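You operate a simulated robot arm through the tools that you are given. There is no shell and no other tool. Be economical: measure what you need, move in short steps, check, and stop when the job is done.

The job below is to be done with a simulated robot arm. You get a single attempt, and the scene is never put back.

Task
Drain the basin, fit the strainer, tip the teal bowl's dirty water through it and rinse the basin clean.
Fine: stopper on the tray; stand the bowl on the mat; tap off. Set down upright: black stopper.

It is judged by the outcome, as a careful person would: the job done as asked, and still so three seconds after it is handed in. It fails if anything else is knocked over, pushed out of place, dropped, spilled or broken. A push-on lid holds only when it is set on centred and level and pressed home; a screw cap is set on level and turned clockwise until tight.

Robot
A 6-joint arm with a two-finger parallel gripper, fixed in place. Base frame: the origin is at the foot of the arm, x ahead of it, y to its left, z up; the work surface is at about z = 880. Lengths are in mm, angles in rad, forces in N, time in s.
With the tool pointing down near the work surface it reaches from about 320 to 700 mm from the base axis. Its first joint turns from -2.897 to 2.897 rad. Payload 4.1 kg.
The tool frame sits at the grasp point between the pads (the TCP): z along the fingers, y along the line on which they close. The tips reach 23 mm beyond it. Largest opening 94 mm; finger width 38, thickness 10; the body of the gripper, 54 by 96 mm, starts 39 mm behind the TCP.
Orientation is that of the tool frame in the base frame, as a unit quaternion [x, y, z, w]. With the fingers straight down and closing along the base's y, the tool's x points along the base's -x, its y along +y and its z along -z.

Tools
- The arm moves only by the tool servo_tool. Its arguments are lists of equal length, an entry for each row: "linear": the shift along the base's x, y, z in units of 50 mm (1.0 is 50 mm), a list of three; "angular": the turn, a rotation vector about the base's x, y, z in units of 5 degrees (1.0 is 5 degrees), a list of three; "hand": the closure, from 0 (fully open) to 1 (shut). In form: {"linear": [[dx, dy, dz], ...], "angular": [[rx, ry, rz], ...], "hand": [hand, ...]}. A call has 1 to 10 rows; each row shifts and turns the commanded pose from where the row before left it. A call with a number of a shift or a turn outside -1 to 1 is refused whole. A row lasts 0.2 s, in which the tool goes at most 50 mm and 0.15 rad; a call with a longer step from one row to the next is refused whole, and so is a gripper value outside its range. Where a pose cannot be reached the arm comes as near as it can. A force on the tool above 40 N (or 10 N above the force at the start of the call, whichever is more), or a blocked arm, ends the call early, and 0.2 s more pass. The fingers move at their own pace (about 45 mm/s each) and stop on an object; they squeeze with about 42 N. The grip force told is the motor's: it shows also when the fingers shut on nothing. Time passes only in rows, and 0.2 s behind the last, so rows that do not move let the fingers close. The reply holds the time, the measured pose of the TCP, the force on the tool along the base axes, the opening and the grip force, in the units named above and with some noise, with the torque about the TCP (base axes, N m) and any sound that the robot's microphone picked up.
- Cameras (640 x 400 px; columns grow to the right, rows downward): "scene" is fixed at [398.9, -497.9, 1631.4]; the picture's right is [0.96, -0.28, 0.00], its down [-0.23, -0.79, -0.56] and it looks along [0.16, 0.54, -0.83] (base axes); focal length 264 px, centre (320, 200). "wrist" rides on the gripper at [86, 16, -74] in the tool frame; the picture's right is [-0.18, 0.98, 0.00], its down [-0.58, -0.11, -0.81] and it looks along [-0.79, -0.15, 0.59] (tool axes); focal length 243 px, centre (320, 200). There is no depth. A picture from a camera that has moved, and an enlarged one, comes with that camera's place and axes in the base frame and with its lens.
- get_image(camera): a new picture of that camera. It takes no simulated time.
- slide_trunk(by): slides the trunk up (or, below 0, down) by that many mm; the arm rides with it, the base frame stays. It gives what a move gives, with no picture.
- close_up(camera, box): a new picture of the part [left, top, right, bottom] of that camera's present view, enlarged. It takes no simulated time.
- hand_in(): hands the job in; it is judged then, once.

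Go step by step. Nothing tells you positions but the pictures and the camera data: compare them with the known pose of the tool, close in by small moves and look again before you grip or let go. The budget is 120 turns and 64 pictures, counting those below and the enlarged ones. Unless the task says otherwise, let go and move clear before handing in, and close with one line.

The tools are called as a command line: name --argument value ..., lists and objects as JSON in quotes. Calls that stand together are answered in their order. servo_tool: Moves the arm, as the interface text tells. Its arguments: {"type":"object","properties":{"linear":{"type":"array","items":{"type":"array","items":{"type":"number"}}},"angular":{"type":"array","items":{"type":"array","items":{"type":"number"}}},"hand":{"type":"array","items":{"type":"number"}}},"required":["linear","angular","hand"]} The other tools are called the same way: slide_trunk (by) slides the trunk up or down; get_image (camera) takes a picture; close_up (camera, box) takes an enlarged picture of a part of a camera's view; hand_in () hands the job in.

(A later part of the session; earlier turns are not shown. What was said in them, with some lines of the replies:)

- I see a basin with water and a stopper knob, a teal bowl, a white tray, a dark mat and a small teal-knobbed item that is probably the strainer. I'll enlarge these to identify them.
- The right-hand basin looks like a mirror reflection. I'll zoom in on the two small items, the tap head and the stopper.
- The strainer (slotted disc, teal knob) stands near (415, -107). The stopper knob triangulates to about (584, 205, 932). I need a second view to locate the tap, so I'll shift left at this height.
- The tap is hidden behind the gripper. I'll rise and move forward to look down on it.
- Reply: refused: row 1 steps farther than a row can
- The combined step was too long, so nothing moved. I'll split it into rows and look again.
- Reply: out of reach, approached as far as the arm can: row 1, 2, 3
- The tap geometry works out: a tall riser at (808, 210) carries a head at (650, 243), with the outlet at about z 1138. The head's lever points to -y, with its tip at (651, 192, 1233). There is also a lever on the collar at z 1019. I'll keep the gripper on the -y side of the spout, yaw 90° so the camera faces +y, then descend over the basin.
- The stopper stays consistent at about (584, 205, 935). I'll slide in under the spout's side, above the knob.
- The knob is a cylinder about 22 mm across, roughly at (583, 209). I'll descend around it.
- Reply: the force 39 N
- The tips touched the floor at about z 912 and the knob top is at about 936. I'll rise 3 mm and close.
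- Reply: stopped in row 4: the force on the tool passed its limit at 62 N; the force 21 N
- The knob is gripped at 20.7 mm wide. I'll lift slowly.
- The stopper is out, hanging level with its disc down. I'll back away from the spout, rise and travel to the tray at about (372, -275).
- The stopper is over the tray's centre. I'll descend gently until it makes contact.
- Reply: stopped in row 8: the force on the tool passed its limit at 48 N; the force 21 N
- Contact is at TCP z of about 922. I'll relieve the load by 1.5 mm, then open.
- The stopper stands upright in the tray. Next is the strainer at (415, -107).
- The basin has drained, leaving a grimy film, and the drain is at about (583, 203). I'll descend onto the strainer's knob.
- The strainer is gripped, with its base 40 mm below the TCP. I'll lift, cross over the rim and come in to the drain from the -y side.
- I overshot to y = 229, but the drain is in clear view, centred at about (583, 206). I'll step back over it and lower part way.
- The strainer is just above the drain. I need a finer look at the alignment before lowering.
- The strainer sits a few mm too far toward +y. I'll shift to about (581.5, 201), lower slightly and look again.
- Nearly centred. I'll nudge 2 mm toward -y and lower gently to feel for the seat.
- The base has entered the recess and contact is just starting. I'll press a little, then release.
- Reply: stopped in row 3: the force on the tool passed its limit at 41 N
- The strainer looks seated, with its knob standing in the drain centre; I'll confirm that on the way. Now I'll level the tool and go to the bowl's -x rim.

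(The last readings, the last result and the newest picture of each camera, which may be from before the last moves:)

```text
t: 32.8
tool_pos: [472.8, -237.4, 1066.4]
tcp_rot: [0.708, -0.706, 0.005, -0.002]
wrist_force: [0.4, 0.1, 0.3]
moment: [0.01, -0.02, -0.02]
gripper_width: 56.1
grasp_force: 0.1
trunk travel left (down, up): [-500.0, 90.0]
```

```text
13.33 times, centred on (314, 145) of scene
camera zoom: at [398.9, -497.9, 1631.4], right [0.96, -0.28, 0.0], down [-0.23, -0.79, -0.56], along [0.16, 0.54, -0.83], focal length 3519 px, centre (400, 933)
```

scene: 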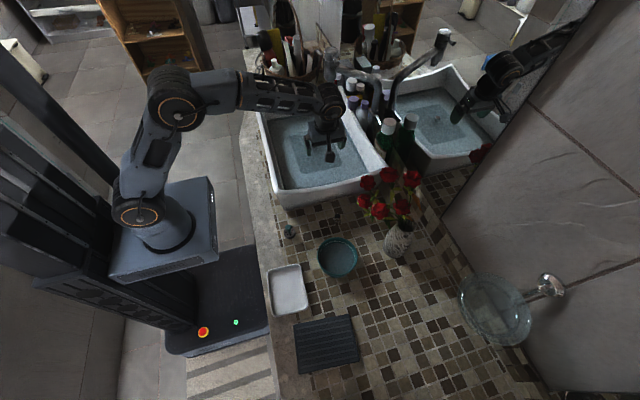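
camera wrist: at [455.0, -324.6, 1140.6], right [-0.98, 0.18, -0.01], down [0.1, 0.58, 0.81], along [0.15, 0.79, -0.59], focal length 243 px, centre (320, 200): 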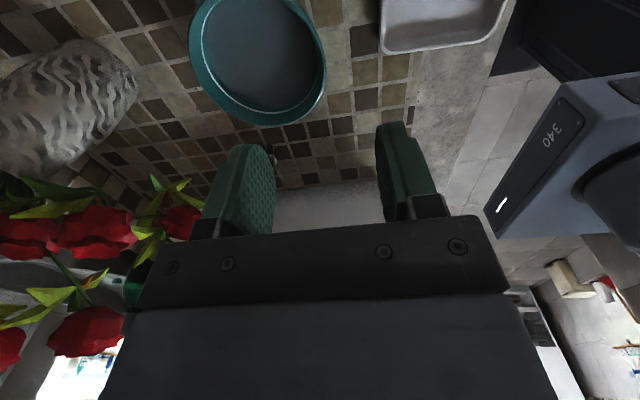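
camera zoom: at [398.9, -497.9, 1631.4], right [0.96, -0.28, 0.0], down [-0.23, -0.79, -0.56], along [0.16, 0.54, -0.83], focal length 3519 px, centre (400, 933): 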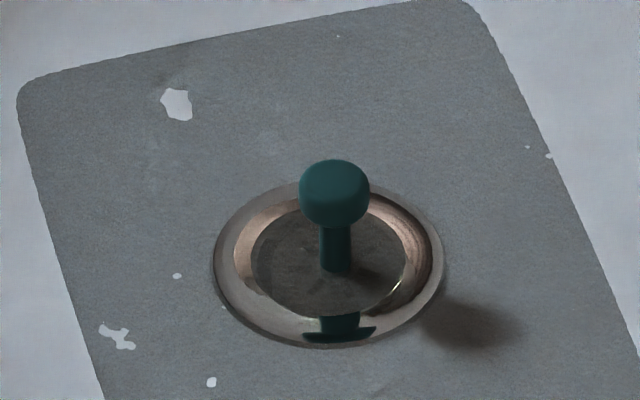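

The strainer sits flush and centred in the drain. I'll lower toward the bowl's -x rim and check before straddling it.

servo_tool --linear '[[0, -0.05, -0.6], [0, -0.05, -0.6], [0, 0, -0.5]]' --angular '[[0, 0, 0], [0, 0, 0], [0, 0, 0]]' --hand '[0.4, 0.5, 0.5]'

get_image --camera "wrist"

close_up --camera "scene" --box '[280, 210, 376, 270]'

```text
t: 33.6
tool_pos: [472.3, -241.1, 980.4]
tcp_rot: [-0.707, 0.707, -0.005, 0.003]
wrist_force: [0.0, -0.2, 0.4]
moment: [0.01, 0.0, 0.0]
gripper_width: 46.9
grasp_force: 0.1
trunk travel left (down, up): [-500.0, 90.0]
```

```text
22 pictures are left
camera wrist: at [455.9, -328.7, 1055.4], right [-0.98, 0.18, -0.01], down [0.1, 0.58, 0.81], along [0.15, 0.79, -0.59], focal length 243 px, centre (320, 200)
```

wrist: 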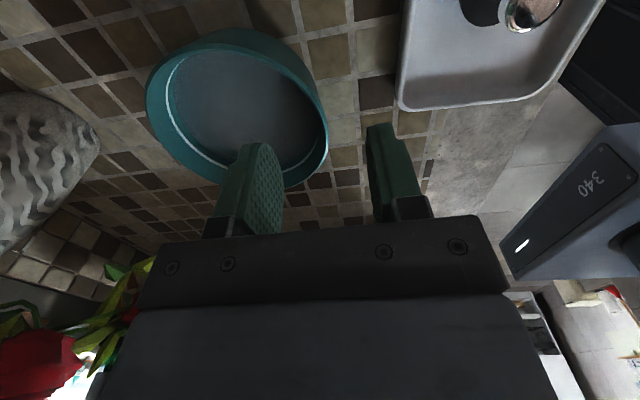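

```text
6.67 times, centred on (328, 240) of scene
camera zoom: at [398.9, -497.9, 1631.4], right [0.96, -0.28, 0.0], down [-0.23, -0.79, -0.56], along [0.16, 0.54, -0.83], focal length 1759 px, centre (267, -67)
```

zoom: 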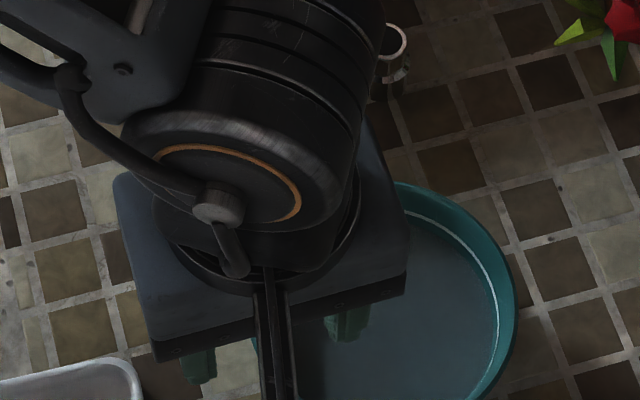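

The rim's -x edge is near x = 468. I'll shift 3 mm, descend to straddle the wall and look.

servo_tool --linear '[[-0.08, 0, -0.3], [0, 0, -0.3], [0, 0, -0.2]]' --angular '[[0, 0, 0], [0, 0, 0], [0, 0, 0]]' --hand '[0.5, 0.5, 0.5]'

get_image --camera "wrist"

```text
t: 34.4
tool_pos: [469.1, -241.5, 940.5]
tcp_rot: [-0.707, 0.707, -0.005, 0.002]
wrist_force: [0.2, 0.8, 0.3]
moment: [0.01, -0.04, 0.02]
gripper_width: 47.0
grasp_force: 0.2
trunk travel left (down, up): [-500.0, 90.0]
```

```text
20 pictures are left
camera wrist: at [451.9, -328.7, 1015.4], right [-0.98, 0.18, -0.01], down [0.1, 0.58, 0.81], along [0.15, 0.79, -0.59], focal length 243 px, centre (320, 200)
```

wrist: 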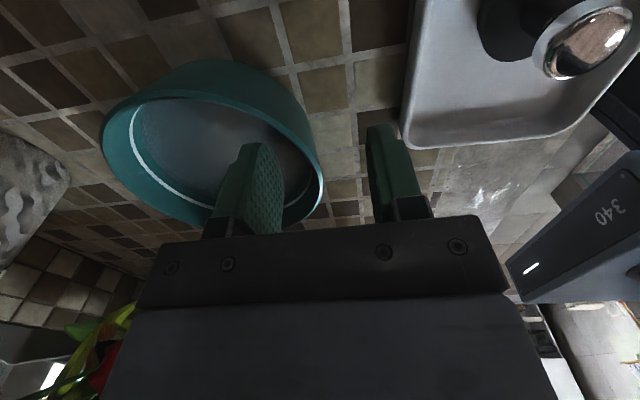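

The wall is between the fingers with the rim at about TCP level. I'll go 7 mm lower and close.

servo_tool --linear '[[0, 0, -0.08], [0, 0, -0.06], [0, 0, 0], [0, 0, 0], [0, 0, 0], [0, 0, 0]]' --angular '[[0, 0, 0], [0, 0, 0], [0, 0, 0], [0, 0, 0], [0, 0, 0], [0, 0, 0]]' --hand '[0.5, 0.5, 0.75, 1, 1, 1]'

```text
t: 35.8
tool_pos: [469.8, -239.9, 934.9]
tcp_rot: [0.708, -0.706, 0.005, -0.004]
wrist_force: [-0.3, 2.7, 5.2]
moment: [0.18, -0.6, 0.28]
gripper_width: 9.7
grasp_force: 42.6
trunk travel left (down, up): [-500.0, 90.0]
```

The wall is gripped. I'll lift slowly and check.

servo_tool --linear '[[0, 0, 0.05], [0, 0, 0.1], [0, 0, 0.15], [0, 0, 0.2], [0, 0, 0.2], [0, 0, 0.15], [0, 0, 0.1]]' --angular '[[0, 0, 0], [0, 0, 0], [0, 0, 0], [0, 0, 0], [0, 0, 0], [0, 0, 0], [0, 0, 0]]' --hand '[1, 1, 1, 1, 1, 1, 1]'

get_image --camera "wrist"

```text
t: 37.4
tool_pos: [469.6, -241.7, 980.9]
tcp_rot: [-0.707, 0.707, -0.005, 0.003]
wrist_force: [0.2, 0.2, -2.6]
moment: [-0.02, 0.1, 0.0]
gripper_width: 6.9
grasp_force: 41.2
trunk travel left (down, up): [-500.0, 90.0]
```

```text
19 pictures are left
camera wrist: at [451.8, -328.1, 1055.6], right [-0.98, 0.18, -0.01], down [0.1, 0.58, 0.81], along [0.15, 0.79, -0.59], focal length 243 px, centre (320, 200)
```

wrist: 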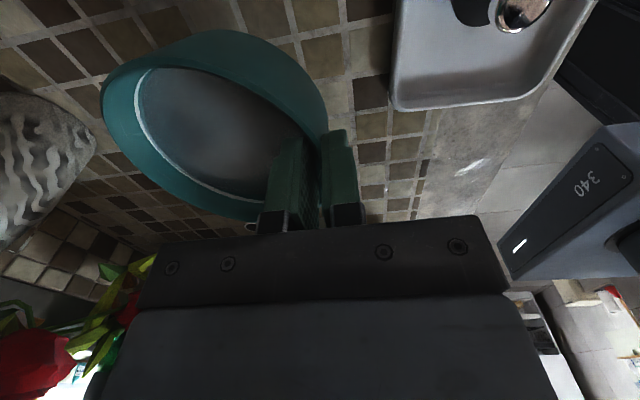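

The bowl is lifted level and weighs about 0.28 kg. I'll carry it smoothly: up, then over the basin, keeping clear of the flowers.

servo_tool --linear '[[0, 0, 0.2], [0, 0, 0.35], [0, 0, 0.45], [0, 0, 0.45], [0, 0, 0.4], [0, 0.1, 0.3], [0, 0.2, 0.2], [0, 0.3, 0.1], [0, 0.4, 0], [0, 0.5, 0]]' --angular '[[0, 0, 0], [0, 0, 0], [0, 0, 0], [0, 0, 0], [0, 0, 0], [0, 0, 0], [0, 0, 0], [0, 0, 0], [0, 0, 0], [0, 0, 0]]' --hand '[1, 1, 1, 1, 1, 1, 1, 1, 1, 1]'

servo_tool --linear '[[0, 0.5, 0], [0, 0.6, 0], [0, 0.6, 0], [0, 0.6, 0], [0, 0.6, 0], [0.1, 0.6, 0], [0.2, 0.6, 0], [0.3, 0.55, 0], [0.3, 0.5, 0], [0.2, 0.4, 0]]' --angular '[[0, 0, 0], [0, 0, 0], [0, 0, 0], [0, 0, 0], [0, 0, 0], [0, 0, 0], [0, 0, 0], [0, 0, 0], [0, 0, 0], [0, 0, 0]]' --hand '[1, 1, 1, 1, 1, 1, 1, 1, 1, 1]'

```text
t: 39.6
tool_pos: [469.6, -164.8, 1103.1]
tcp_rot: [0.708, -0.706, 0.005, -0.003]
wrist_force: [0.1, 1.0, -2.2]
moment: [-0.03, 0.07, 0.0]
gripper_width: 6.6
grasp_force: 42.3
trunk travel left (down, up): [-500.0, 90.0]
```

```text
t: 41.8
tool_pos: [524.3, 112.7, 1102.6]
tcp_rot: [0.708, -0.706, 0.005, -0.003]
wrist_force: [-0.3, 0.3, -1.8]
moment: [0.03, 0.12, 0.0]
gripper_width: 6.7
grasp_force: 42.0
trunk travel left (down, up): [-500.0, 90.0]
```

servo_tool --linear '[[0.1, 0.1, -0.2], [0, 0.2, -0.3], [0, 0.35, -0.35], [0, 0.4, -0.35], [0, 0.5, -0.3], [0, 0.5, -0.2], [0, 0.45, -0.05], [0, 0.3, 0], [0, 0.15, 0], [0, 0, 0]]' --angular '[[0, 0, 0], [0, 0, 0], [0, 0, 0], [0, 0, 0], [0, 0, 0], [0, 0, 0], [0, 0, 0], [0, 0, 0], [0, 0, 0], [0, 0, 0]]' --hand '[1, 1, 1, 1, 1, 1, 1, 1, 1, 1]'

close_up --camera "scene" --box '[240, 40, 400, 180]'

```text
t: 44.0
tool_pos: [528.8, 258.8, 1016.2]
tcp_rot: [-0.707, 0.708, -0.005, 0.003]
wrist_force: [0.5, -0.5, -2.4]
moment: [-0.03, 0.11, 0.0]
gripper_width: 6.5
grasp_force: 41.7
trunk travel left (down, up): [-500.0, 90.0]
```

```text
2.86 times, centred on (320, 110) of scene
camera zoom: at [398.9, -497.9, 1631.4], right [0.96, -0.28, 0.0], down [-0.23, -0.79, -0.56], along [0.16, 0.54, -0.83], focal length 754 px, centre (320, 457)
```

zoom: 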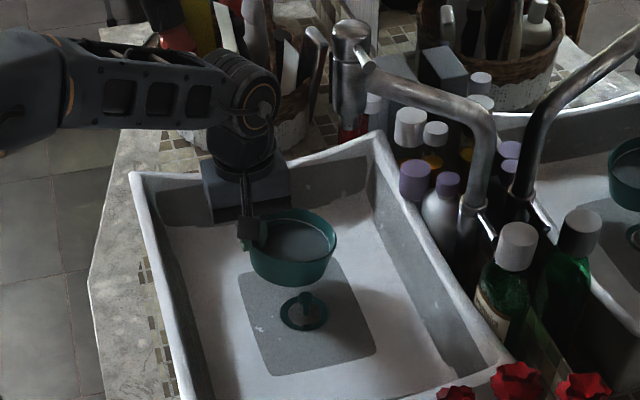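

The bowl is placed with its -y lip side over the strainer. I'll tilt about that lip in 5° steps.

servo_tool --linear '[[0, -0.004, 0.096], [0, -0.0125, 0.095], [0, -0.021, 0.094], [0, -0.029, 0.0915], [0, -0.037, 0.0887], [0, -0.044, 0.085], [0, 0, 0], [0, 0, 0]]' --angular '[[1, 0, 0], [1, 0, 0], [1, 0, 0], [1, 0, 0], [1, 0, 0], [1, 0, 0], [0, 0, 0], [0, 0, 0]]' --hand '[1, 1, 1, 1, 1, 1, 1, 1]'

close_up --camera "scene" --box '[240, 40, 400, 180]'

```text
t: 45.8
tool_pos: [529.8, 249.4, 1043.3]
tcp_rot: [-0.683, 0.684, 0.178, 0.185]
wrist_force: [0.4, 0.4, -0.8]
moment: [-0.04, 0.08, 0.0]
gripper_width: 6.5
grasp_force: 41.7
trunk travel left (down, up): [-500.0, 90.0]
```

```text
2.86 times, centred on (320, 110) of scene
camera zoom: at [398.9, -497.9, 1631.4], right [0.96, -0.28, 0.0], down [-0.23, -0.79, -0.56], along [0.16, 0.54, -0.83], focal length 754 px, centre (320, 457)
```

zoom: 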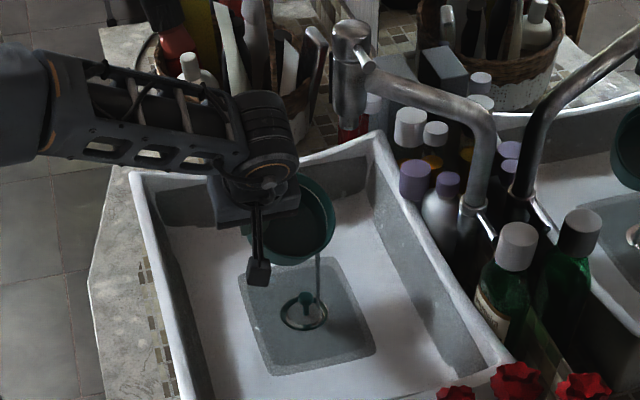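

Water is streaming onto the drain's +x edge. I'll shift 12 mm toward -x and keep tilting.

servo_tool --linear '[[-0.12, -0.02, 0], [-0.12, -0.02, 0], [0, -0.0515, 0.081], [0, -0.0585, 0.076], [0, -0.065, 0.0707], [0, 0, 0], [0, -0.0707, 0.065], [0, -0.076, 0.0585], [0, -0.081, 0.0515], [0, 0, 0]]' --angular '[[0, 0, 0], [0, 0, 0], [1, 0, 0], [1, 0, 0], [1, 0, 0], [0, 0, 0], [1, 0, 0], [1, 0, 0], [1, 0, 0], [0, 0, 0]]' --hand '[1, 1, 1, 1, 1, 1, 1, 1, 1, 1]'

servo_tool --linear '[[0, -0.085, 0.044], [0, -0.0887, 0.037], [0, -0.0915, 0.029], [0, -0.094, 0.021], [0, -0.095, 0.0125], [0, -0.096, 0.004], [0, 0, 0], [0, 0, 0]]' --angular '[[1, 0, 0], [1, 0, 0], [1, 0, 0], [1, 0, 0], [1, 0, 0], [1, 0, 0], [0, 0, 0], [0, 0, 0]]' --hand '[1, 1, 1, 1, 1, 1, 1, 1]'

close_up --camera "scene" --box '[240, 40, 400, 180]'

```text
t: 48.0
tool_pos: [516.5, 228.8, 1064.5]
tcp_rot: [-0.611, 0.614, 0.35, 0.357]
wrist_force: [0.1, -0.8, -1.1]
moment: [0.01, 0.06, 0.01]
gripper_width: 6.3
grasp_force: 42.4
trunk travel left (down, up): [-500.0, 90.0]
```

```text
t: 49.8
tool_pos: [517.7, 201.9, 1071.2]
tcp_rot: [-0.499, 0.503, 0.497, 0.502]
wrist_force: [-0.8, 0.2, -0.3]
moment: [-0.04, 0.04, 0.01]
gripper_width: 5.9
grasp_force: 41.8
trunk travel left (down, up): [-500.0, 90.0]
```

```text
2.86 times, centred on (320, 110) of scene
camera zoom: at [398.9, -497.9, 1631.4], right [0.96, -0.28, 0.0], down [-0.23, -0.79, -0.56], along [0.16, 0.54, -0.83], focal length 754 px, centre (320, 457)
```

zoom: 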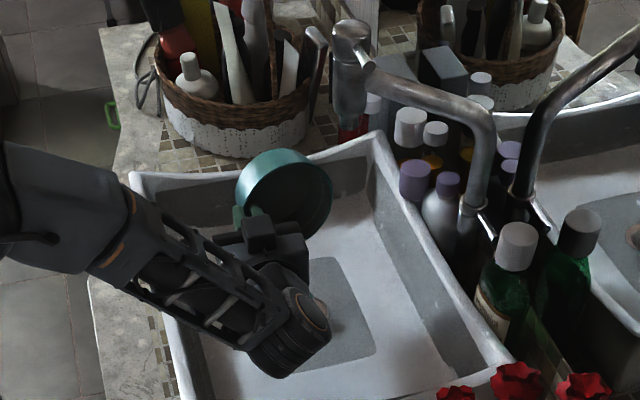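

The bowl is at 90° and has poured out. I'll tilt 15° more for the last drops and wait a moment.

servo_tool --linear '[[0, -0.05, 0.05], [0, -0.05, 0.05], [0, -0.05, 0.05], [0, 0, 0], [0, 0, 0], [0, 0, 0], [0, 0, 0], [0, 0, 0]]' --angular '[[1, 0, 0], [1, 0, 0], [1, 0, 0], [0, 0, 0], [0, 0, 0], [0, 0, 0], [0, 0, 0], [0, 0, 0]]' --hand '[1, 1, 1, 1, 1, 1, 1, 1]'

```text
t: 51.6
tool_pos: [518.1, 194.6, 1078.8]
tcp_rot: [-0.428, 0.435, 0.557, 0.563]
wrist_force: [-0.3, 0.9, -1.3]
moment: [-0.03, 0.03, -0.04]
gripper_width: 6.1
grasp_force: 41.9
trunk travel left (down, up): [-500.0, 90.0]
```

I'll rotate back to level while retreating toward -y and rising slightly.

servo_tool --linear '[[0, -0.1, 0.05], [0, -0.1, 0.05], [0, -0.1, 0.05], [0, -0.1, 0.05], [0, -0.1, 0.05], [0, -0.1, 0.05], [0, -0.1, 0.05], [0, -0.1, 0.05], [0, -0.1, 0.05], [0, -0.1, 0.05]]' --angular '[[-1, 0, 0], [-1, 0, 0], [-1, 0, 0], [-1, 0, 0], [-1, 0, 0], [-1, 0, 0], [-1, 0, 0], [-1, 0, 0], [-1, 0, 0], [-1, 0, 0]]' --hand '[1, 1, 1, 1, 1, 1, 1, 1, 1, 1]'

servo_tool --linear '[[0, -0.1, 0], [0, -0.1, 0], [0, -0.1, 0], [0, -0.1, 0], [-0.1, -0.1, 0], [-0.1, -0.1, 0], [-0.1, -0.2, 0], [-0.1, -0.2, 0], [-0.1, -0.2, 0], [-0.1, -0.2, 0]]' --angular '[[-1, 0, 0], [-1, 0, 0], [-1, 0, 0], [-1, 0, 0], [-1, 0, 0], [-1, 0, 0], [-1, 0, 0], [-1, 0, 0], [-1, 0, 0], [-1, 0, 0]]' --hand '[1, 1, 1, 1, 1, 1, 1, 1, 1, 1]'

```text
t: 53.8
tool_pos: [517.3, 144.1, 1103.5]
tcp_rot: [-0.627, 0.629, 0.321, 0.329]
wrist_force: [0.4, 0.0, -1.0]
moment: [0.0, 0.02, -0.02]
gripper_width: 6.1
grasp_force: 41.9
trunk travel left (down, up): [-500.0, 90.0]
```

```text
t: 56.0
tool_pos: [487.8, 75.0, 1102.8]
tcp_rot: [-0.706, 0.707, 0.025, 0.033]
wrist_force: [-0.5, 1.2, -0.1]
moment: [0.0, -0.01, -0.03]
gripper_width: 6.1
grasp_force: 42.0
trunk travel left (down, up): [-500.0, 90.0]
```

Finishing the levelling, I'll carry the bowl to the mat, centred at about (435, -430).

servo_tool --linear '[[-0.1, -0.5, 0], [-0.2, -0.9, 0], [-0.2, -0.9, 0], [-0.2, -0.9, 0], [-0.2, -0.9, 0], [-0.2, -0.9, 0], [-0.2, -0.9, 0], [-0.2, -0.9, 0], [-0.2, -0.9, 0], [-0.2, -0.9, 0]]' --angular '[[-0.9, 0, 0], [0, 0, 0], [0, 0, 0], [0, 0, 0], [0, 0, 0], [0, 0, 0], [0, 0, 0], [0, 0, 0], [0, 0, 0], [0, 0, 0]]' --hand '[1, 1, 1, 1, 1, 1, 1, 1, 1, 1]'

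servo_tool --linear '[[-0.22, -0.9, 0], [0, -0.61, -0.4], [0, 0, -0.8], [0, 0, -0.8], [0, 0, -0.5]]' --angular '[[0, 0, 0], [0, 0, 0], [0, 0, 0], [0, 0, 0], [0, 0, 0]]' --hand '[1, 1, 1, 1, 1]'

get_image --camera "wrist"

get_image --camera "scene"

```text
t: 58.2
tool_pos: [393.0, -357.2, 1103.6]
tcp_rot: [-0.707, 0.707, -0.001, 0.006]
wrist_force: [-0.1, -0.7, -0.7]
moment: [-0.04, 0.04, 0.01]
gripper_width: 6.0
grasp_force: 42.0
trunk travel left (down, up): [-500.0, 90.0]
```

```text
t: 59.4
tool_pos: [382.2, -430.9, 977.7]
tcp_rot: [0.708, -0.706, 0.002, -0.005]
wrist_force: [1.0, 0.4, -0.6]
moment: [-0.01, 0.05, 0.04]
gripper_width: 6.0
grasp_force: 42.3
trunk travel left (down, up): [-500.0, 90.0]
```

```text
15 pictures are left
camera wrist: at [364.5, -518.5, 1051.8], right [-0.98, 0.18, -0.01], down [0.1, 0.58, 0.81], along [0.15, 0.8, -0.59], focal length 243 px, centre (320, 200)
```

wrist: 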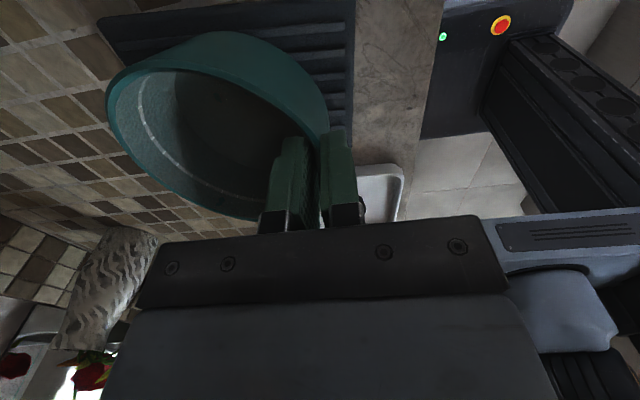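

```text
14 pictures are left
```

scene: 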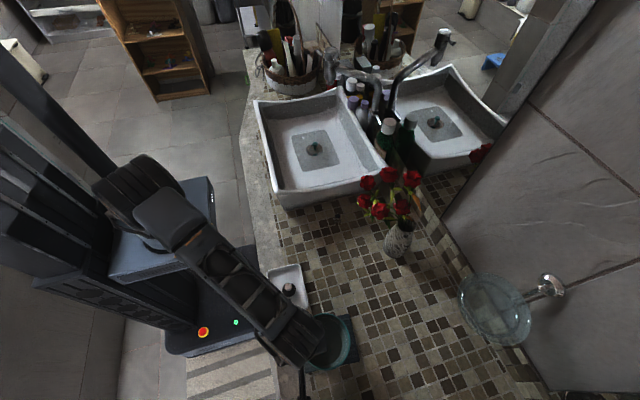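

The bowl hangs level over the mat and the basin view shows the strainer still seated. I'll lower until contact.

servo_tool --linear '[[0, 0.06, -0.3], [0, 0, -0.2], [0, 0, -0.08], [0, 0, -0.06], [0, 0, -0.06], [0, 0, -0.06], [0, 0, -0.06], [0, 0, -0.06]]' --angular '[[0, 0, 0], [0, 0, 0], [0, 0, 0], [0, 0, 0], [0, 0, 0], [0, 0, 0], [0, 0, 0], [0, 0, 0]]' --hand '[1, 1, 1, 1, 1, 1, 1, 1]'

```text
t: 61.0
tool_pos: [379.6, -427.6, 943.9]
tcp_rot: [0.708, -0.706, 0.007, -0.005]
wrist_force: [-10.3, 1.8, 17.3]
moment: [0.74, -0.28, 0.41]
gripper_width: 7.8
grasp_force: 42.1
trunk travel left (down, up): [-500.0, 90.0]
stopped in row 7: the force on the tool passed its limit at 42 N (the readings are from after the stop); the commanded pose is now the measured one
```

Contact is at z of about 944. I'll relieve the load and open.

servo_tool --linear '[[0.04, 0, 0.03], [0, 0, 0], [0, 0, 0], [0, 0, 0], [0, 0, 0], [0, 0, 0.3], [0, 0, 0.7], [0, 0, 0.9], [0, 0, 0.9]]' --angular '[[0, 0, 0], [0, 0, 0], [0, 0, 0], [0, 0, 0], [0, 0, 0], [0, 0, 0], [0, 0, 0], [0, 0, 0], [0, 0, 0]]' --hand '[1, 0.75, 0.6, 0.55, 0.55, 0.55, 0.55, 0.55, 0.55]'

get_image --camera "wrist"

```text
t: 63.0
tool_pos: [385.1, -429.0, 1083.4]
tcp_rot: [0.708, -0.706, 0.006, -0.005]
wrist_force: [-0.1, -0.1, -1.5]
moment: [0.0, 0.02, 0.03]
gripper_width: 42.2
grasp_force: 0.1
trunk travel left (down, up): [-500.0, 90.0]
```

```text
13 pictures are left
camera wrist: at [366.7, -515.4, 1157.7], right [-0.98, 0.18, -0.01], down [0.1, 0.58, 0.81], along [0.16, 0.79, -0.59], focal length 243 px, centre (320, 200)
```

wrist: 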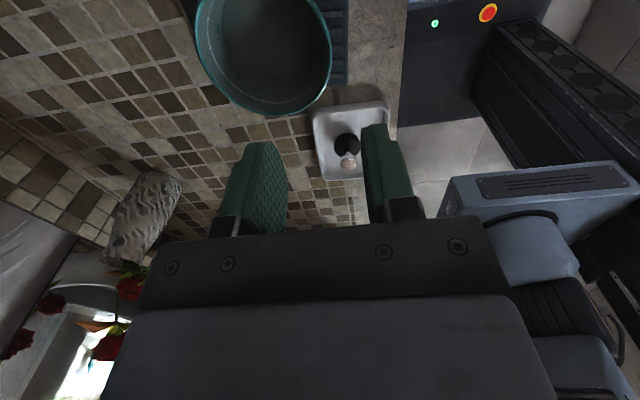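

The bowl stands on the mat. Next is the tap: I'll turn the gripper to point along +x with its fingers closing vertically, and approach the head's lever.

servo_tool --linear '[[0.1, 0.5, 0.4], [0.27, 0.65, 0.24], [0.27, 0.65, 0.24], [0.27, 0.65, 0.24], [0.27, 0.65, 0.24], [0.27, 0.65, 0.24], [0.27, 0.65, 0.24], [0.27, 0.65, 0.24], [0.27, 0.65, 0.24], [0.27, 0.65, 0.24]]' --angular '[[0, -1, 0], [0, -1, 0], [0, -1, 0], [0, -1, 0], [0, -1, 0], [0, -1, 0], [0, -1, 0], [0, -1, 0], [0, -1, 0], [0, -1, 0]]' --hand '[0.55, 0.55, 0.55, 0.55, 0.55, 0.55, 0.55, 0.55, 0.55, 0.55]'

servo_tool --linear '[[0.1, 0.6, 0.05], [0.1, 0.6, 0.05], [0.1, 0.6, 0.05], [0.1, 0.6, 0.05], [0.1, 0.6, 0.05], [0.1, 0.6, 0.05], [0.1, 0.6, 0.05], [0.1, 0.6, 0.05]]' --angular '[[0, -1, 0], [0, -1, 0], [0, -1, 0], [0, -1, 0], [0, -1, 0], [0, -1, 0], [0, -1, 0], [0, -1, 0]]' --hand '[0.55, 0.55, 0.55, 0.55, 0.55, 0.55, 0.55, 0.55]'

get_image --camera "wrist"

```text
t: 65.2
tool_pos: [512.7, -110.3, 1210.9]
tcp_rot: [0.639, -0.637, 0.304, -0.304]
wrist_force: [0.2, -0.3, 0.9]
moment: [-0.02, 0.02, -0.01]
gripper_width: 42.3
grasp_force: 0.0
trunk travel left (down, up): [-500.0, 90.0]
```

```text
t: 67.0
tool_pos: [552.6, 128.8, 1232.2]
tcp_rot: [0.496, -0.495, 0.505, -0.504]
wrist_force: [0.8, -0.5, 0.0]
moment: [0.0, 0.03, -0.02]
gripper_width: 42.4
grasp_force: 0.1
out of reach, approached as far as the arm can: row 4
trunk travel left (down, up): [-500.0, 90.0]
```

```text
12 pictures are left
camera wrist: at [477.4, 41.4, 1213.9], right [0.02, 0.18, -0.98], down [-0.81, 0.58, 0.09], along [0.59, 0.79, 0.16], focal length 243 px, centre (320, 200)
```

wrist: 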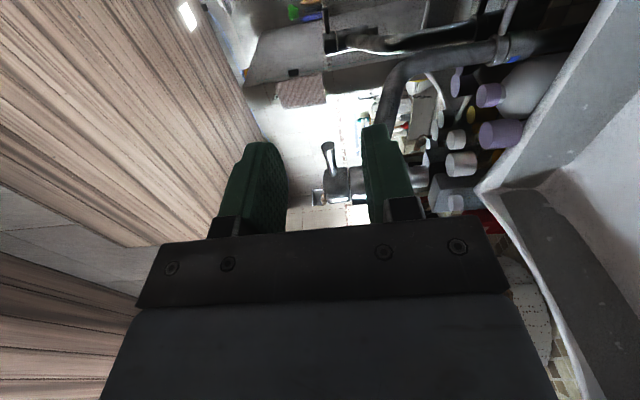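

The lever tip is at about (651, 193, 1238). I'll move in with the open fingers straddling it vertically.

servo_tool --linear '[[0, 0.5, 0.1], [0, 0.5, 0.02], [0, 0.34, 0], [0.6, 0, 0], [0.6, 0, 0], [0.5, 0, 0]]' --angular '[[0, 0, 0], [0, 0, 0], [0, 0, 0], [0, 0, 0], [0, 0, 0], [0, 0, 0]]' --hand '[0.55, 0.55, 0.55, 0.55, 0.55, 0.55]'

close_up --camera "wrist" --box '[200, 60, 460, 240]'

```text
t: 68.4
tool_pos: [636.9, 197.0, 1235.8]
tcp_rot: [0.497, -0.496, 0.504, -0.503]
wrist_force: [0.2, -0.3, -0.3]
moment: [0.03, -0.01, 0.02]
gripper_width: 42.0
grasp_force: 0.0
trunk travel left (down, up): [-500.0, 90.0]
```

```text
2.22 times, centred on (330, 150) of wrist
camera zoom: at [562.2, 108.9, 1220.1], right [0.01, 0.18, -0.98], down [-0.81, 0.58, 0.1], along [0.59, 0.79, 0.16], focal length 539 px, centre (298, 311)
```

zoom: 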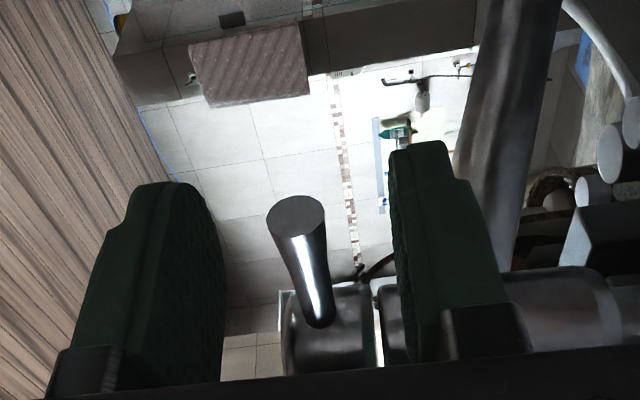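

The lever lies centred between the pads. I'll close on it and try swinging it toward +x, which is counter-clockwise.

servo_tool --linear '[[0, 0, 0], [0, 0, 0], [0, 0, 0], [0, 0, 0], [0.1, 0, 0], [0.12, 0.02, 0], [0.12, 0.04, 0], [0.12, 0.06, 0]]' --angular '[[0, 0, 0], [0, 0, 0], [0, 0, 0], [0, 0, 0], [0, 0, 0], [0, 0, 0], [0, 0, 0], [0, 0, 0]]' --hand '[0.75, 1, 1, 1, 1, 1, 1, 1]'

```text
t: 69.9
tool_pos: [645.1, 197.4, 1237.0]
tcp_rot: [-0.497, 0.497, -0.503, 0.503]
wrist_force: [-31.0, -7.3, -1.8]
moment: [0.16, -0.02, 0.09]
gripper_width: 10.4
grasp_force: 45.1
trunk travel left (down, up): [-500.0, 90.0]
stopped in row 7: the force on the tool passed its limit at 54 N (the readings are from after the stop); the commanded pose is now the measured one
```

It is blocked toward +x, so I'll try toward -x.

servo_tool --linear '[[-0.1, 0, 0], [-0.1, 0.0, 0], [-0.12, 0.02, 0], [-0.12, 0.04, 0], [-0.12, 0.06, 0]]' --angular '[[0, 0, 0], [0, 0, 0], [0, 0, 0], [0, 0, 0], [0, 0, 0]]' --hand '[1, 1, 1, 1, 1]'

close_up --camera "wrist" --box '[200, 60, 460, 240]'

```text
t: 71.1
tool_pos: [622.9, 200.3, 1237.3]
tcp_rot: [0.495, -0.497, 0.504, -0.504]
wrist_force: [16.7, -14.3, 22.1]
moment: [-0.48, -0.19, -1.25]
gripper_width: 10.6
grasp_force: 44.7
trunk travel left (down, up): [-500.0, 90.0]
```

```text
2.22 times, centred on (330, 150) of wrist
camera zoom: at [547.0, 113.2, 1219.6], right [0.02, 0.19, -0.98], down [-0.81, 0.58, 0.1], along [0.59, 0.79, 0.16], focal length 539 px, centre (298, 311)
```

zoom: 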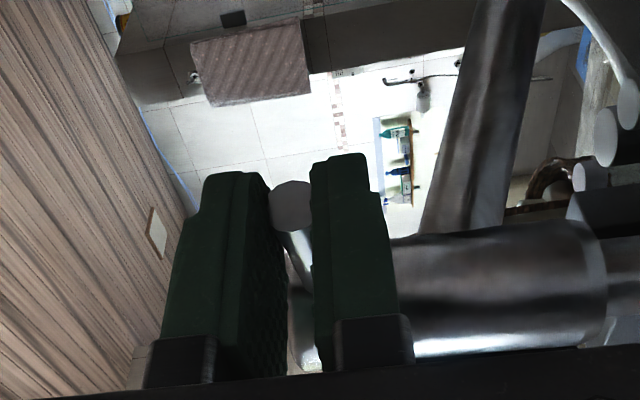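

close_up --camera "scene" --box '[256, 30, 400, 160]'

```text
3.08 times, centred on (328, 95) of scene
camera zoom: at [398.9, -497.9, 1631.4], right [0.96, -0.28, 0.0], down [-0.23, -0.79, -0.56], along [0.16, 0.54, -0.83], focal length 812 px, centre (295, 523)
```

zoom: 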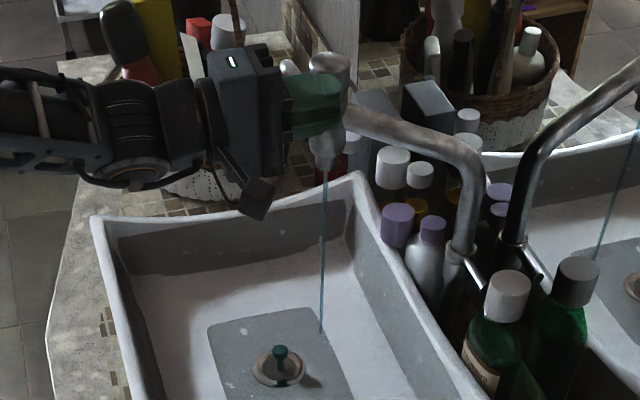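

Water is running in a thin stream. I'll regrip and swing the lever further for full flow.

servo_tool --linear '[[0, 0, 0], [0, 0, 0], [0.2, -0.04, 0], [0, 0, 0], [0, 0, 0], [-0.1, 0.02, 0], [-0.15, 0.05, 0], [-0.15, 0.08, 0], [-0.15, 0.1, 0]]' --angular '[[0, 0, 0], [0, 0, 0], [0, 0, 0], [0, 0, 0], [0, 0, 0], [0, 0, 0], [0, 0, 0], [0, 0, 0], [0, 0, 0]]' --hand '[0.75, 0.75, 0.75, 1, 1, 1, 1, 1, 1]'

close_up --camera "scene" --box '[256, 30, 400, 160]'

```text
t: 73.1
tool_pos: [603.6, 212.2, 1236.8]
tcp_rot: [-0.495, 0.497, -0.504, 0.504]
wrist_force: [15.4, -13.3, 24.1]
moment: [-0.53, 0.0, -1.18]
gripper_width: 10.8
grasp_force: 44.8
trunk travel left (down, up): [-500.0, 90.0]
```

```text
3.08 times, centred on (328, 95) of scene
camera zoom: at [398.9, -497.9, 1631.4], right [0.96, -0.28, 0.0], down [-0.23, -0.79, -0.56], along [0.16, 0.54, -0.83], focal length 812 px, centre (295, 523)
```

zoom: 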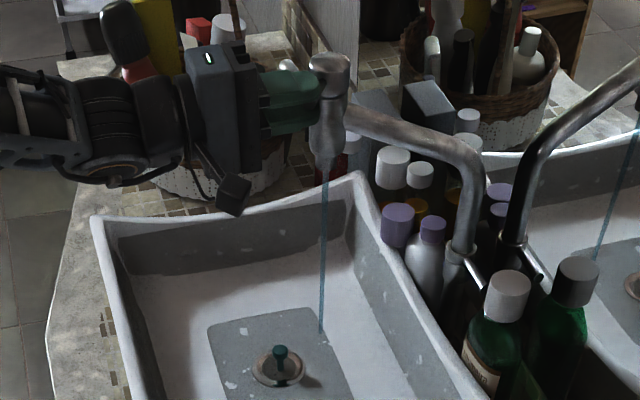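

The flow is stronger and the film looks spottier. I'll let it run for a while and check.

servo_tool --linear '[[-0.1, 0.08, 0], [-0.1, 0.1, 0], [0, 0, 0], [0, 0, 0], [0, 0, 0], [0, 0, 0], [0, 0, 0], [0, 0, 0], [0, 0, 0], [0, 0, 0]]' --angular '[[0, 0, 0], [0, 0, 0], [0, 0, 0], [0, 0, 0], [0, 0, 0], [0, 0, 0], [0, 0, 0], [0, 0, 0], [0, 0, 0], [0, 0, 0]]' --hand '[1, 1, 1, 1, 1, 1, 1, 1, 1, 1]'

servo_tool --linear '[[0, 0, 0], [0, 0, 0], [0, 0, 0], [0, 0, 0], [0, 0, 0], [0, 0, 0], [0, 0, 0], [0, 0, 0], [0, 0, 0], [0, 0, 0]]' --angular '[[0, 0, 0], [0, 0, 0], [0, 0, 0], [0, 0, 0], [0, 0, 0], [0, 0, 0], [0, 0, 0], [0, 0, 0], [0, 0, 0], [0, 0, 0]]' --hand '[1, 1, 1, 1, 1, 1, 1, 1, 1, 1]'

close_up --camera "scene" --box '[256, 30, 400, 160]'

```text
t: 75.3
tool_pos: [594.3, 221.8, 1235.9]
tcp_rot: [0.496, -0.497, 0.504, -0.503]
wrist_force: [11.0, -9.2, 25.2]
moment: [-0.34, -0.28, -0.87]
gripper_width: 10.6
grasp_force: 45.0
trunk travel left (down, up): [-500.0, 90.0]
```

```text
t: 77.5
tool_pos: [593.2, 221.5, 1236.6]
tcp_rot: [0.495, -0.497, 0.504, -0.503]
wrist_force: [10.5, -8.0, 24.2]
moment: [-0.34, -0.26, -0.74]
gripper_width: 10.7
grasp_force: 44.9
trunk travel left (down, up): [-500.0, 90.0]
```

```text
3.08 times, centred on (328, 95) of scene
camera zoom: at [398.9, -497.9, 1631.4], right [0.96, -0.28, 0.0], down [-0.23, -0.79, -0.56], along [0.16, 0.54, -0.83], focal length 812 px, centre (295, 523)
```

zoom: 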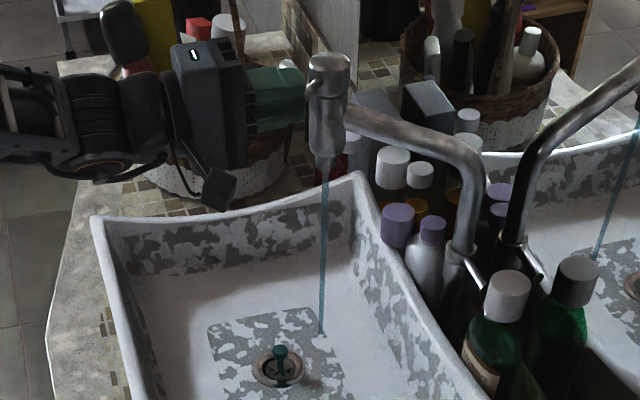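

The grime is dissolving in patches everywhere, so the rinse is working. I'll keep it running for several more seconds.

servo_tool --linear '[[0, 0, 0], [0, 0, 0], [0, 0, 0], [0, 0, 0], [0, 0, 0], [0, 0, 0], [0, 0, 0], [0, 0, 0], [0, 0, 0], [0, 0, 0]]' --angular '[[0, 0, 0], [0, 0, 0], [0, 0, 0], [0, 0, 0], [0, 0, 0], [0, 0, 0], [0, 0, 0], [0, 0, 0], [0, 0, 0], [0, 0, 0]]' --hand '[1, 1, 1, 1, 1, 1, 1, 1, 1, 1]'

servo_tool --linear '[[0, 0, 0], [0, 0, 0], [0, 0, 0], [0, 0, 0], [0, 0, 0], [0, 0, 0], [0, 0, 0], [0, 0, 0], [0, 0, 0], [0, 0, 0]]' --angular '[[0, 0, 0], [0, 0, 0], [0, 0, 0], [0, 0, 0], [0, 0, 0], [0, 0, 0], [0, 0, 0], [0, 0, 0], [0, 0, 0], [0, 0, 0]]' --hand '[1, 1, 1, 1, 1, 1, 1, 1, 1, 1]'

servo_tool --linear '[[0, 0, 0], [0, 0, 0], [0, 0, 0], [0, 0, 0], [0, 0, 0], [0, 0, 0], [0, 0, 0], [0, 0, 0], [0, 0, 0], [0, 0, 0]]' --angular '[[0, 0, 0], [0, 0, 0], [0, 0, 0], [0, 0, 0], [0, 0, 0], [0, 0, 0], [0, 0, 0], [0, 0, 0], [0, 0, 0], [0, 0, 0]]' --hand '[1, 1, 1, 1, 1, 1, 1, 1, 1, 1]'

close_up --camera "scene" --box '[256, 30, 400, 160]'

```text
t: 79.7
tool_pos: [593.3, 220.5, 1236.7]
tcp_rot: [0.495, -0.497, 0.505, -0.503]
wrist_force: [9.9, -6.1, 24.4]
moment: [-0.33, -0.28, -0.68]
gripper_width: 10.6
grasp_force: 44.9
trunk travel left (down, up): [-500.0, 90.0]
```

```text
t: 81.9
tool_pos: [593.1, 221.8, 1237.0]
tcp_rot: [0.495, -0.498, 0.504, -0.503]
wrist_force: [9.6, -11.0, 24.8]
moment: [-0.34, -0.24, -0.88]
gripper_width: 10.7
grasp_force: 44.8
trunk travel left (down, up): [-500.0, 90.0]
```

```text
t: 84.1
tool_pos: [593.4, 220.8, 1236.1]
tcp_rot: [0.496, -0.497, 0.504, -0.503]
wrist_force: [8.9, -11.6, 23.1]
moment: [-0.35, -0.24, -0.83]
gripper_width: 10.8
grasp_force: 45.1
trunk travel left (down, up): [-500.0, 90.0]
```

```text
3.08 times, centred on (328, 95) of scene
camera zoom: at [398.9, -497.9, 1631.4], right [0.96, -0.28, 0.0], down [-0.23, -0.79, -0.56], along [0.16, 0.54, -0.83], focal length 812 px, centre (295, 523)
```

zoom: 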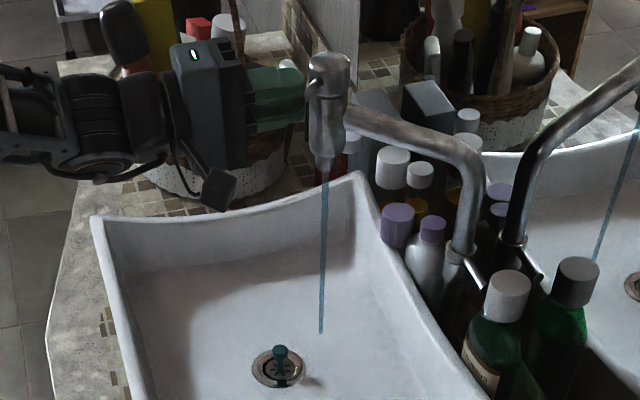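

The basin is clean. Now I'll swing the lever back toward its closed stop.

servo_tool --linear '[[0.1, -0.1, 0], [0.1, -0.08, 0], [0.15, -0.1, 0], [0.15, -0.08, 0], [0.15, -0.06, 0], [0.15, -0.04, 0], [0.1, -0.02, 0], [0.1, 0, 0]]' --angular '[[0, 0, 0], [0, 0, 0], [0, 0, 0], [0, 0, 0], [0, 0, 0], [0, 0, 0], [0, 0, 0], [0, 0, 0]]' --hand '[1, 1, 1, 1, 1, 1, 1, 1]'

close_up --camera "wrist" --box '[200, 60, 460, 240]'

```text
t: 85.9
tool_pos: [639.2, 197.6, 1237.4]
tcp_rot: [0.497, -0.497, 0.504, -0.503]
wrist_force: [-21.8, -0.5, 12.5]
moment: [-0.06, -0.01, 1.11]
gripper_width: 10.4
grasp_force: 45.3
trunk travel left (down, up): [-500.0, 90.0]
```

```text
2.22 times, centred on (330, 150) of wrist
camera zoom: at [564.7, 110.9, 1220.1], right [0.01, 0.18, -0.98], down [-0.81, 0.58, 0.1], along [0.59, 0.79, 0.16], focal length 539 px, centre (298, 311)
```

zoom: 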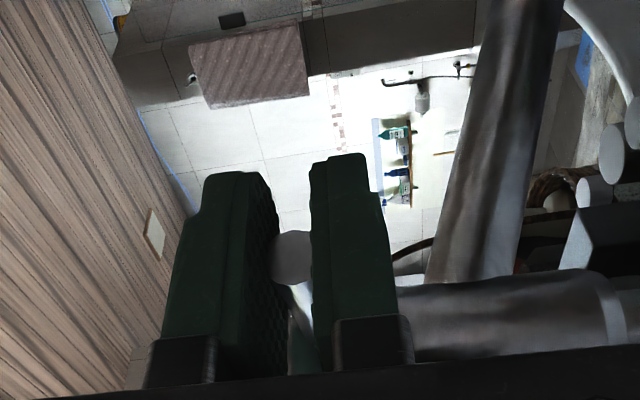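

The lever tip is at about x = 639 and needs about 12 mm more. I'll push on to the stop.

servo_tool --linear '[[0.1, 0, 0], [0.1, 0, 0], [0.1, 0, 0], [0.1, 0, 0], [0.1, 0, 0]]' --angular '[[0, 0, 0], [0, 0, 0], [0, 0, 0], [0, 0, 0], [0, 0, 0]]' --hand '[1, 1, 1, 1, 1]'

close_up --camera "scene" --box '[256, 30, 400, 160]'

```text
t: 87.1
tool_pos: [662.4, 199.2, 1237.5]
tcp_rot: [-0.497, 0.496, -0.503, 0.504]
wrist_force: [-31.8, -6.4, 1.0]
moment: [0.14, 0.03, 0.3]
gripper_width: 10.5
grasp_force: 44.7
trunk travel left (down, up): [-500.0, 90.0]
stopped in row 5: the force on the tool passed its limit at 46 N (the readings are from after the stop); the commanded pose is now the measured one
```

```text
3.08 times, centred on (328, 95) of scene
camera zoom: at [398.9, -497.9, 1631.4], right [0.96, -0.28, 0.0], down [-0.23, -0.79, -0.56], along [0.16, 0.54, -0.83], focal length 812 px, centre (295, 523)
```

zoom: 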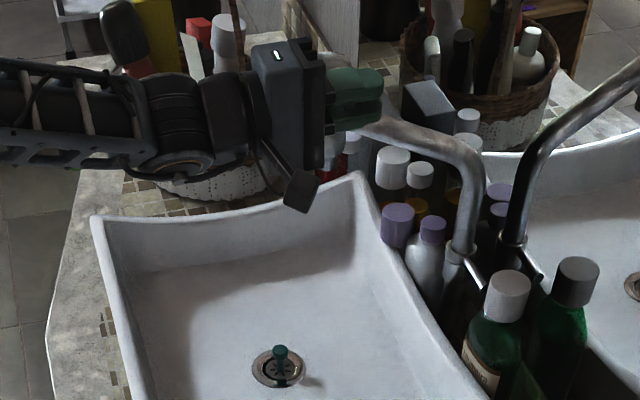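

The water is off and the lever is at its stop. I'll open and withdraw along -x.

servo_tool --linear '[[0, 0, 0], [0, 0, 0], [0, 0, 0], [-0.3, 0, 0], [-0.6, 0, 0], [-0.8, 0, 0], [-0.6, -0.4, 0], [-0.2, -0.8, 0], [0, -0.8, 0]]' --angular '[[0, 0, 0], [0, 0, 0], [0, 0, 0], [0, 0, 0], [0, 0, 0], [0, 0, 0], [0, 0, 0], [0, 0, 0], [0, 0, 0]]' --hand '[0.7, 0.6, 0.55, 0.55, 0.55, 0.55, 0.55, 0.55, 0.55]'

get_image --camera "scene"

close_up --camera "scene" --box '[250, 200, 420, 380]'

```text
t: 89.1
tool_pos: [542.3, 99.1, 1234.7]
tcp_rot: [0.499, -0.498, 0.502, -0.501]
wrist_force: [0.2, -0.2, 0.0]
moment: [0.01, 0.03, 0.0]
gripper_width: 42.1
grasp_force: 0.1
trunk travel left (down, up): [-500.0, 90.0]
```

```text
3 pictures are left
```

scene: 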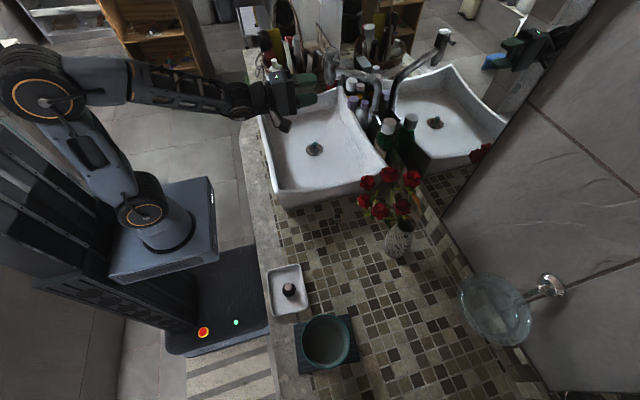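

```text
2.22 times, centred on (335, 290) of scene
camera zoom: at [398.9, -497.9, 1631.4], right [0.96, -0.28, 0.0], down [-0.23, -0.79, -0.56], along [0.16, 0.54, -0.83], focal length 586 px, centre (287, 0)
```

zoom: 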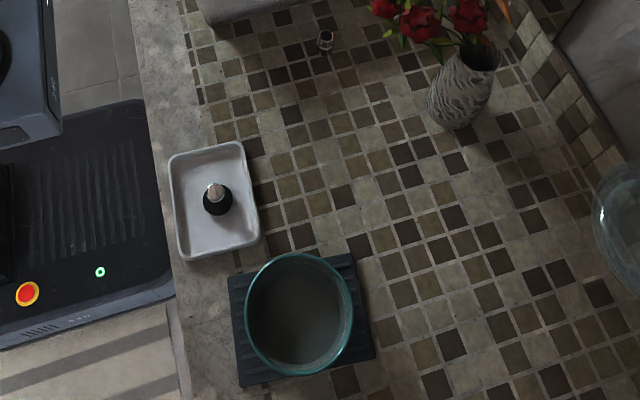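

The bowl is on the mat and the stopper is upright on the tray. One last check on the drain and tap.

close_up --camera "scene" --box '[285, 60, 381, 165]'

close_up --camera "scene" --box '[295, 305, 360, 375]'

```text
3.81 times, centred on (333, 112) of scene
camera zoom: at [398.9, -497.9, 1631.4], right [0.96, -0.28, 0.0], down [-0.23, -0.79, -0.56], along [0.16, 0.54, -0.83], focal length 1005 px, centre (270, 533)
```

zoom: 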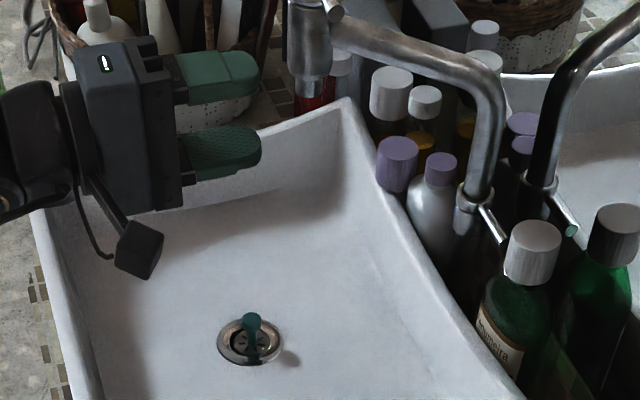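

```text
5.71 times, centred on (328, 340) of scene
camera zoom: at [398.9, -497.9, 1631.4], right [0.96, -0.28, 0.0], down [-0.23, -0.79, -0.56], along [0.16, 0.54, -0.83], focal length 1508 px, centre (277, -600)
```

zoom: 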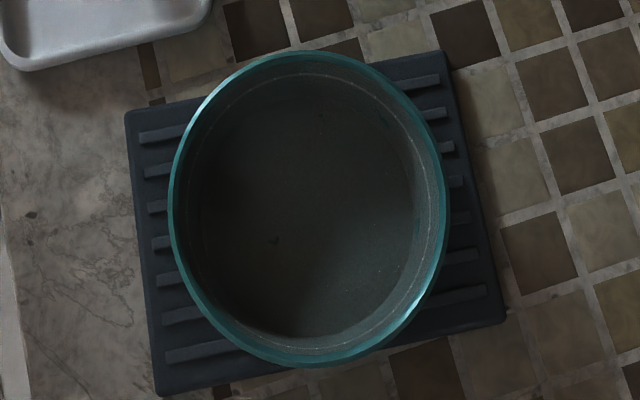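

The strainer is seated, the basin is clean, the tap is off, the empty bowl is on the mat, and the arm is clear.

hand_in

```text
The job is handed in.
```

The job is handed in: the basin is drained and rinsed clean with the strainer seated, the teal bowl emptied through it and standing on the mat, the black stopper upright on the tray, and the tap off.
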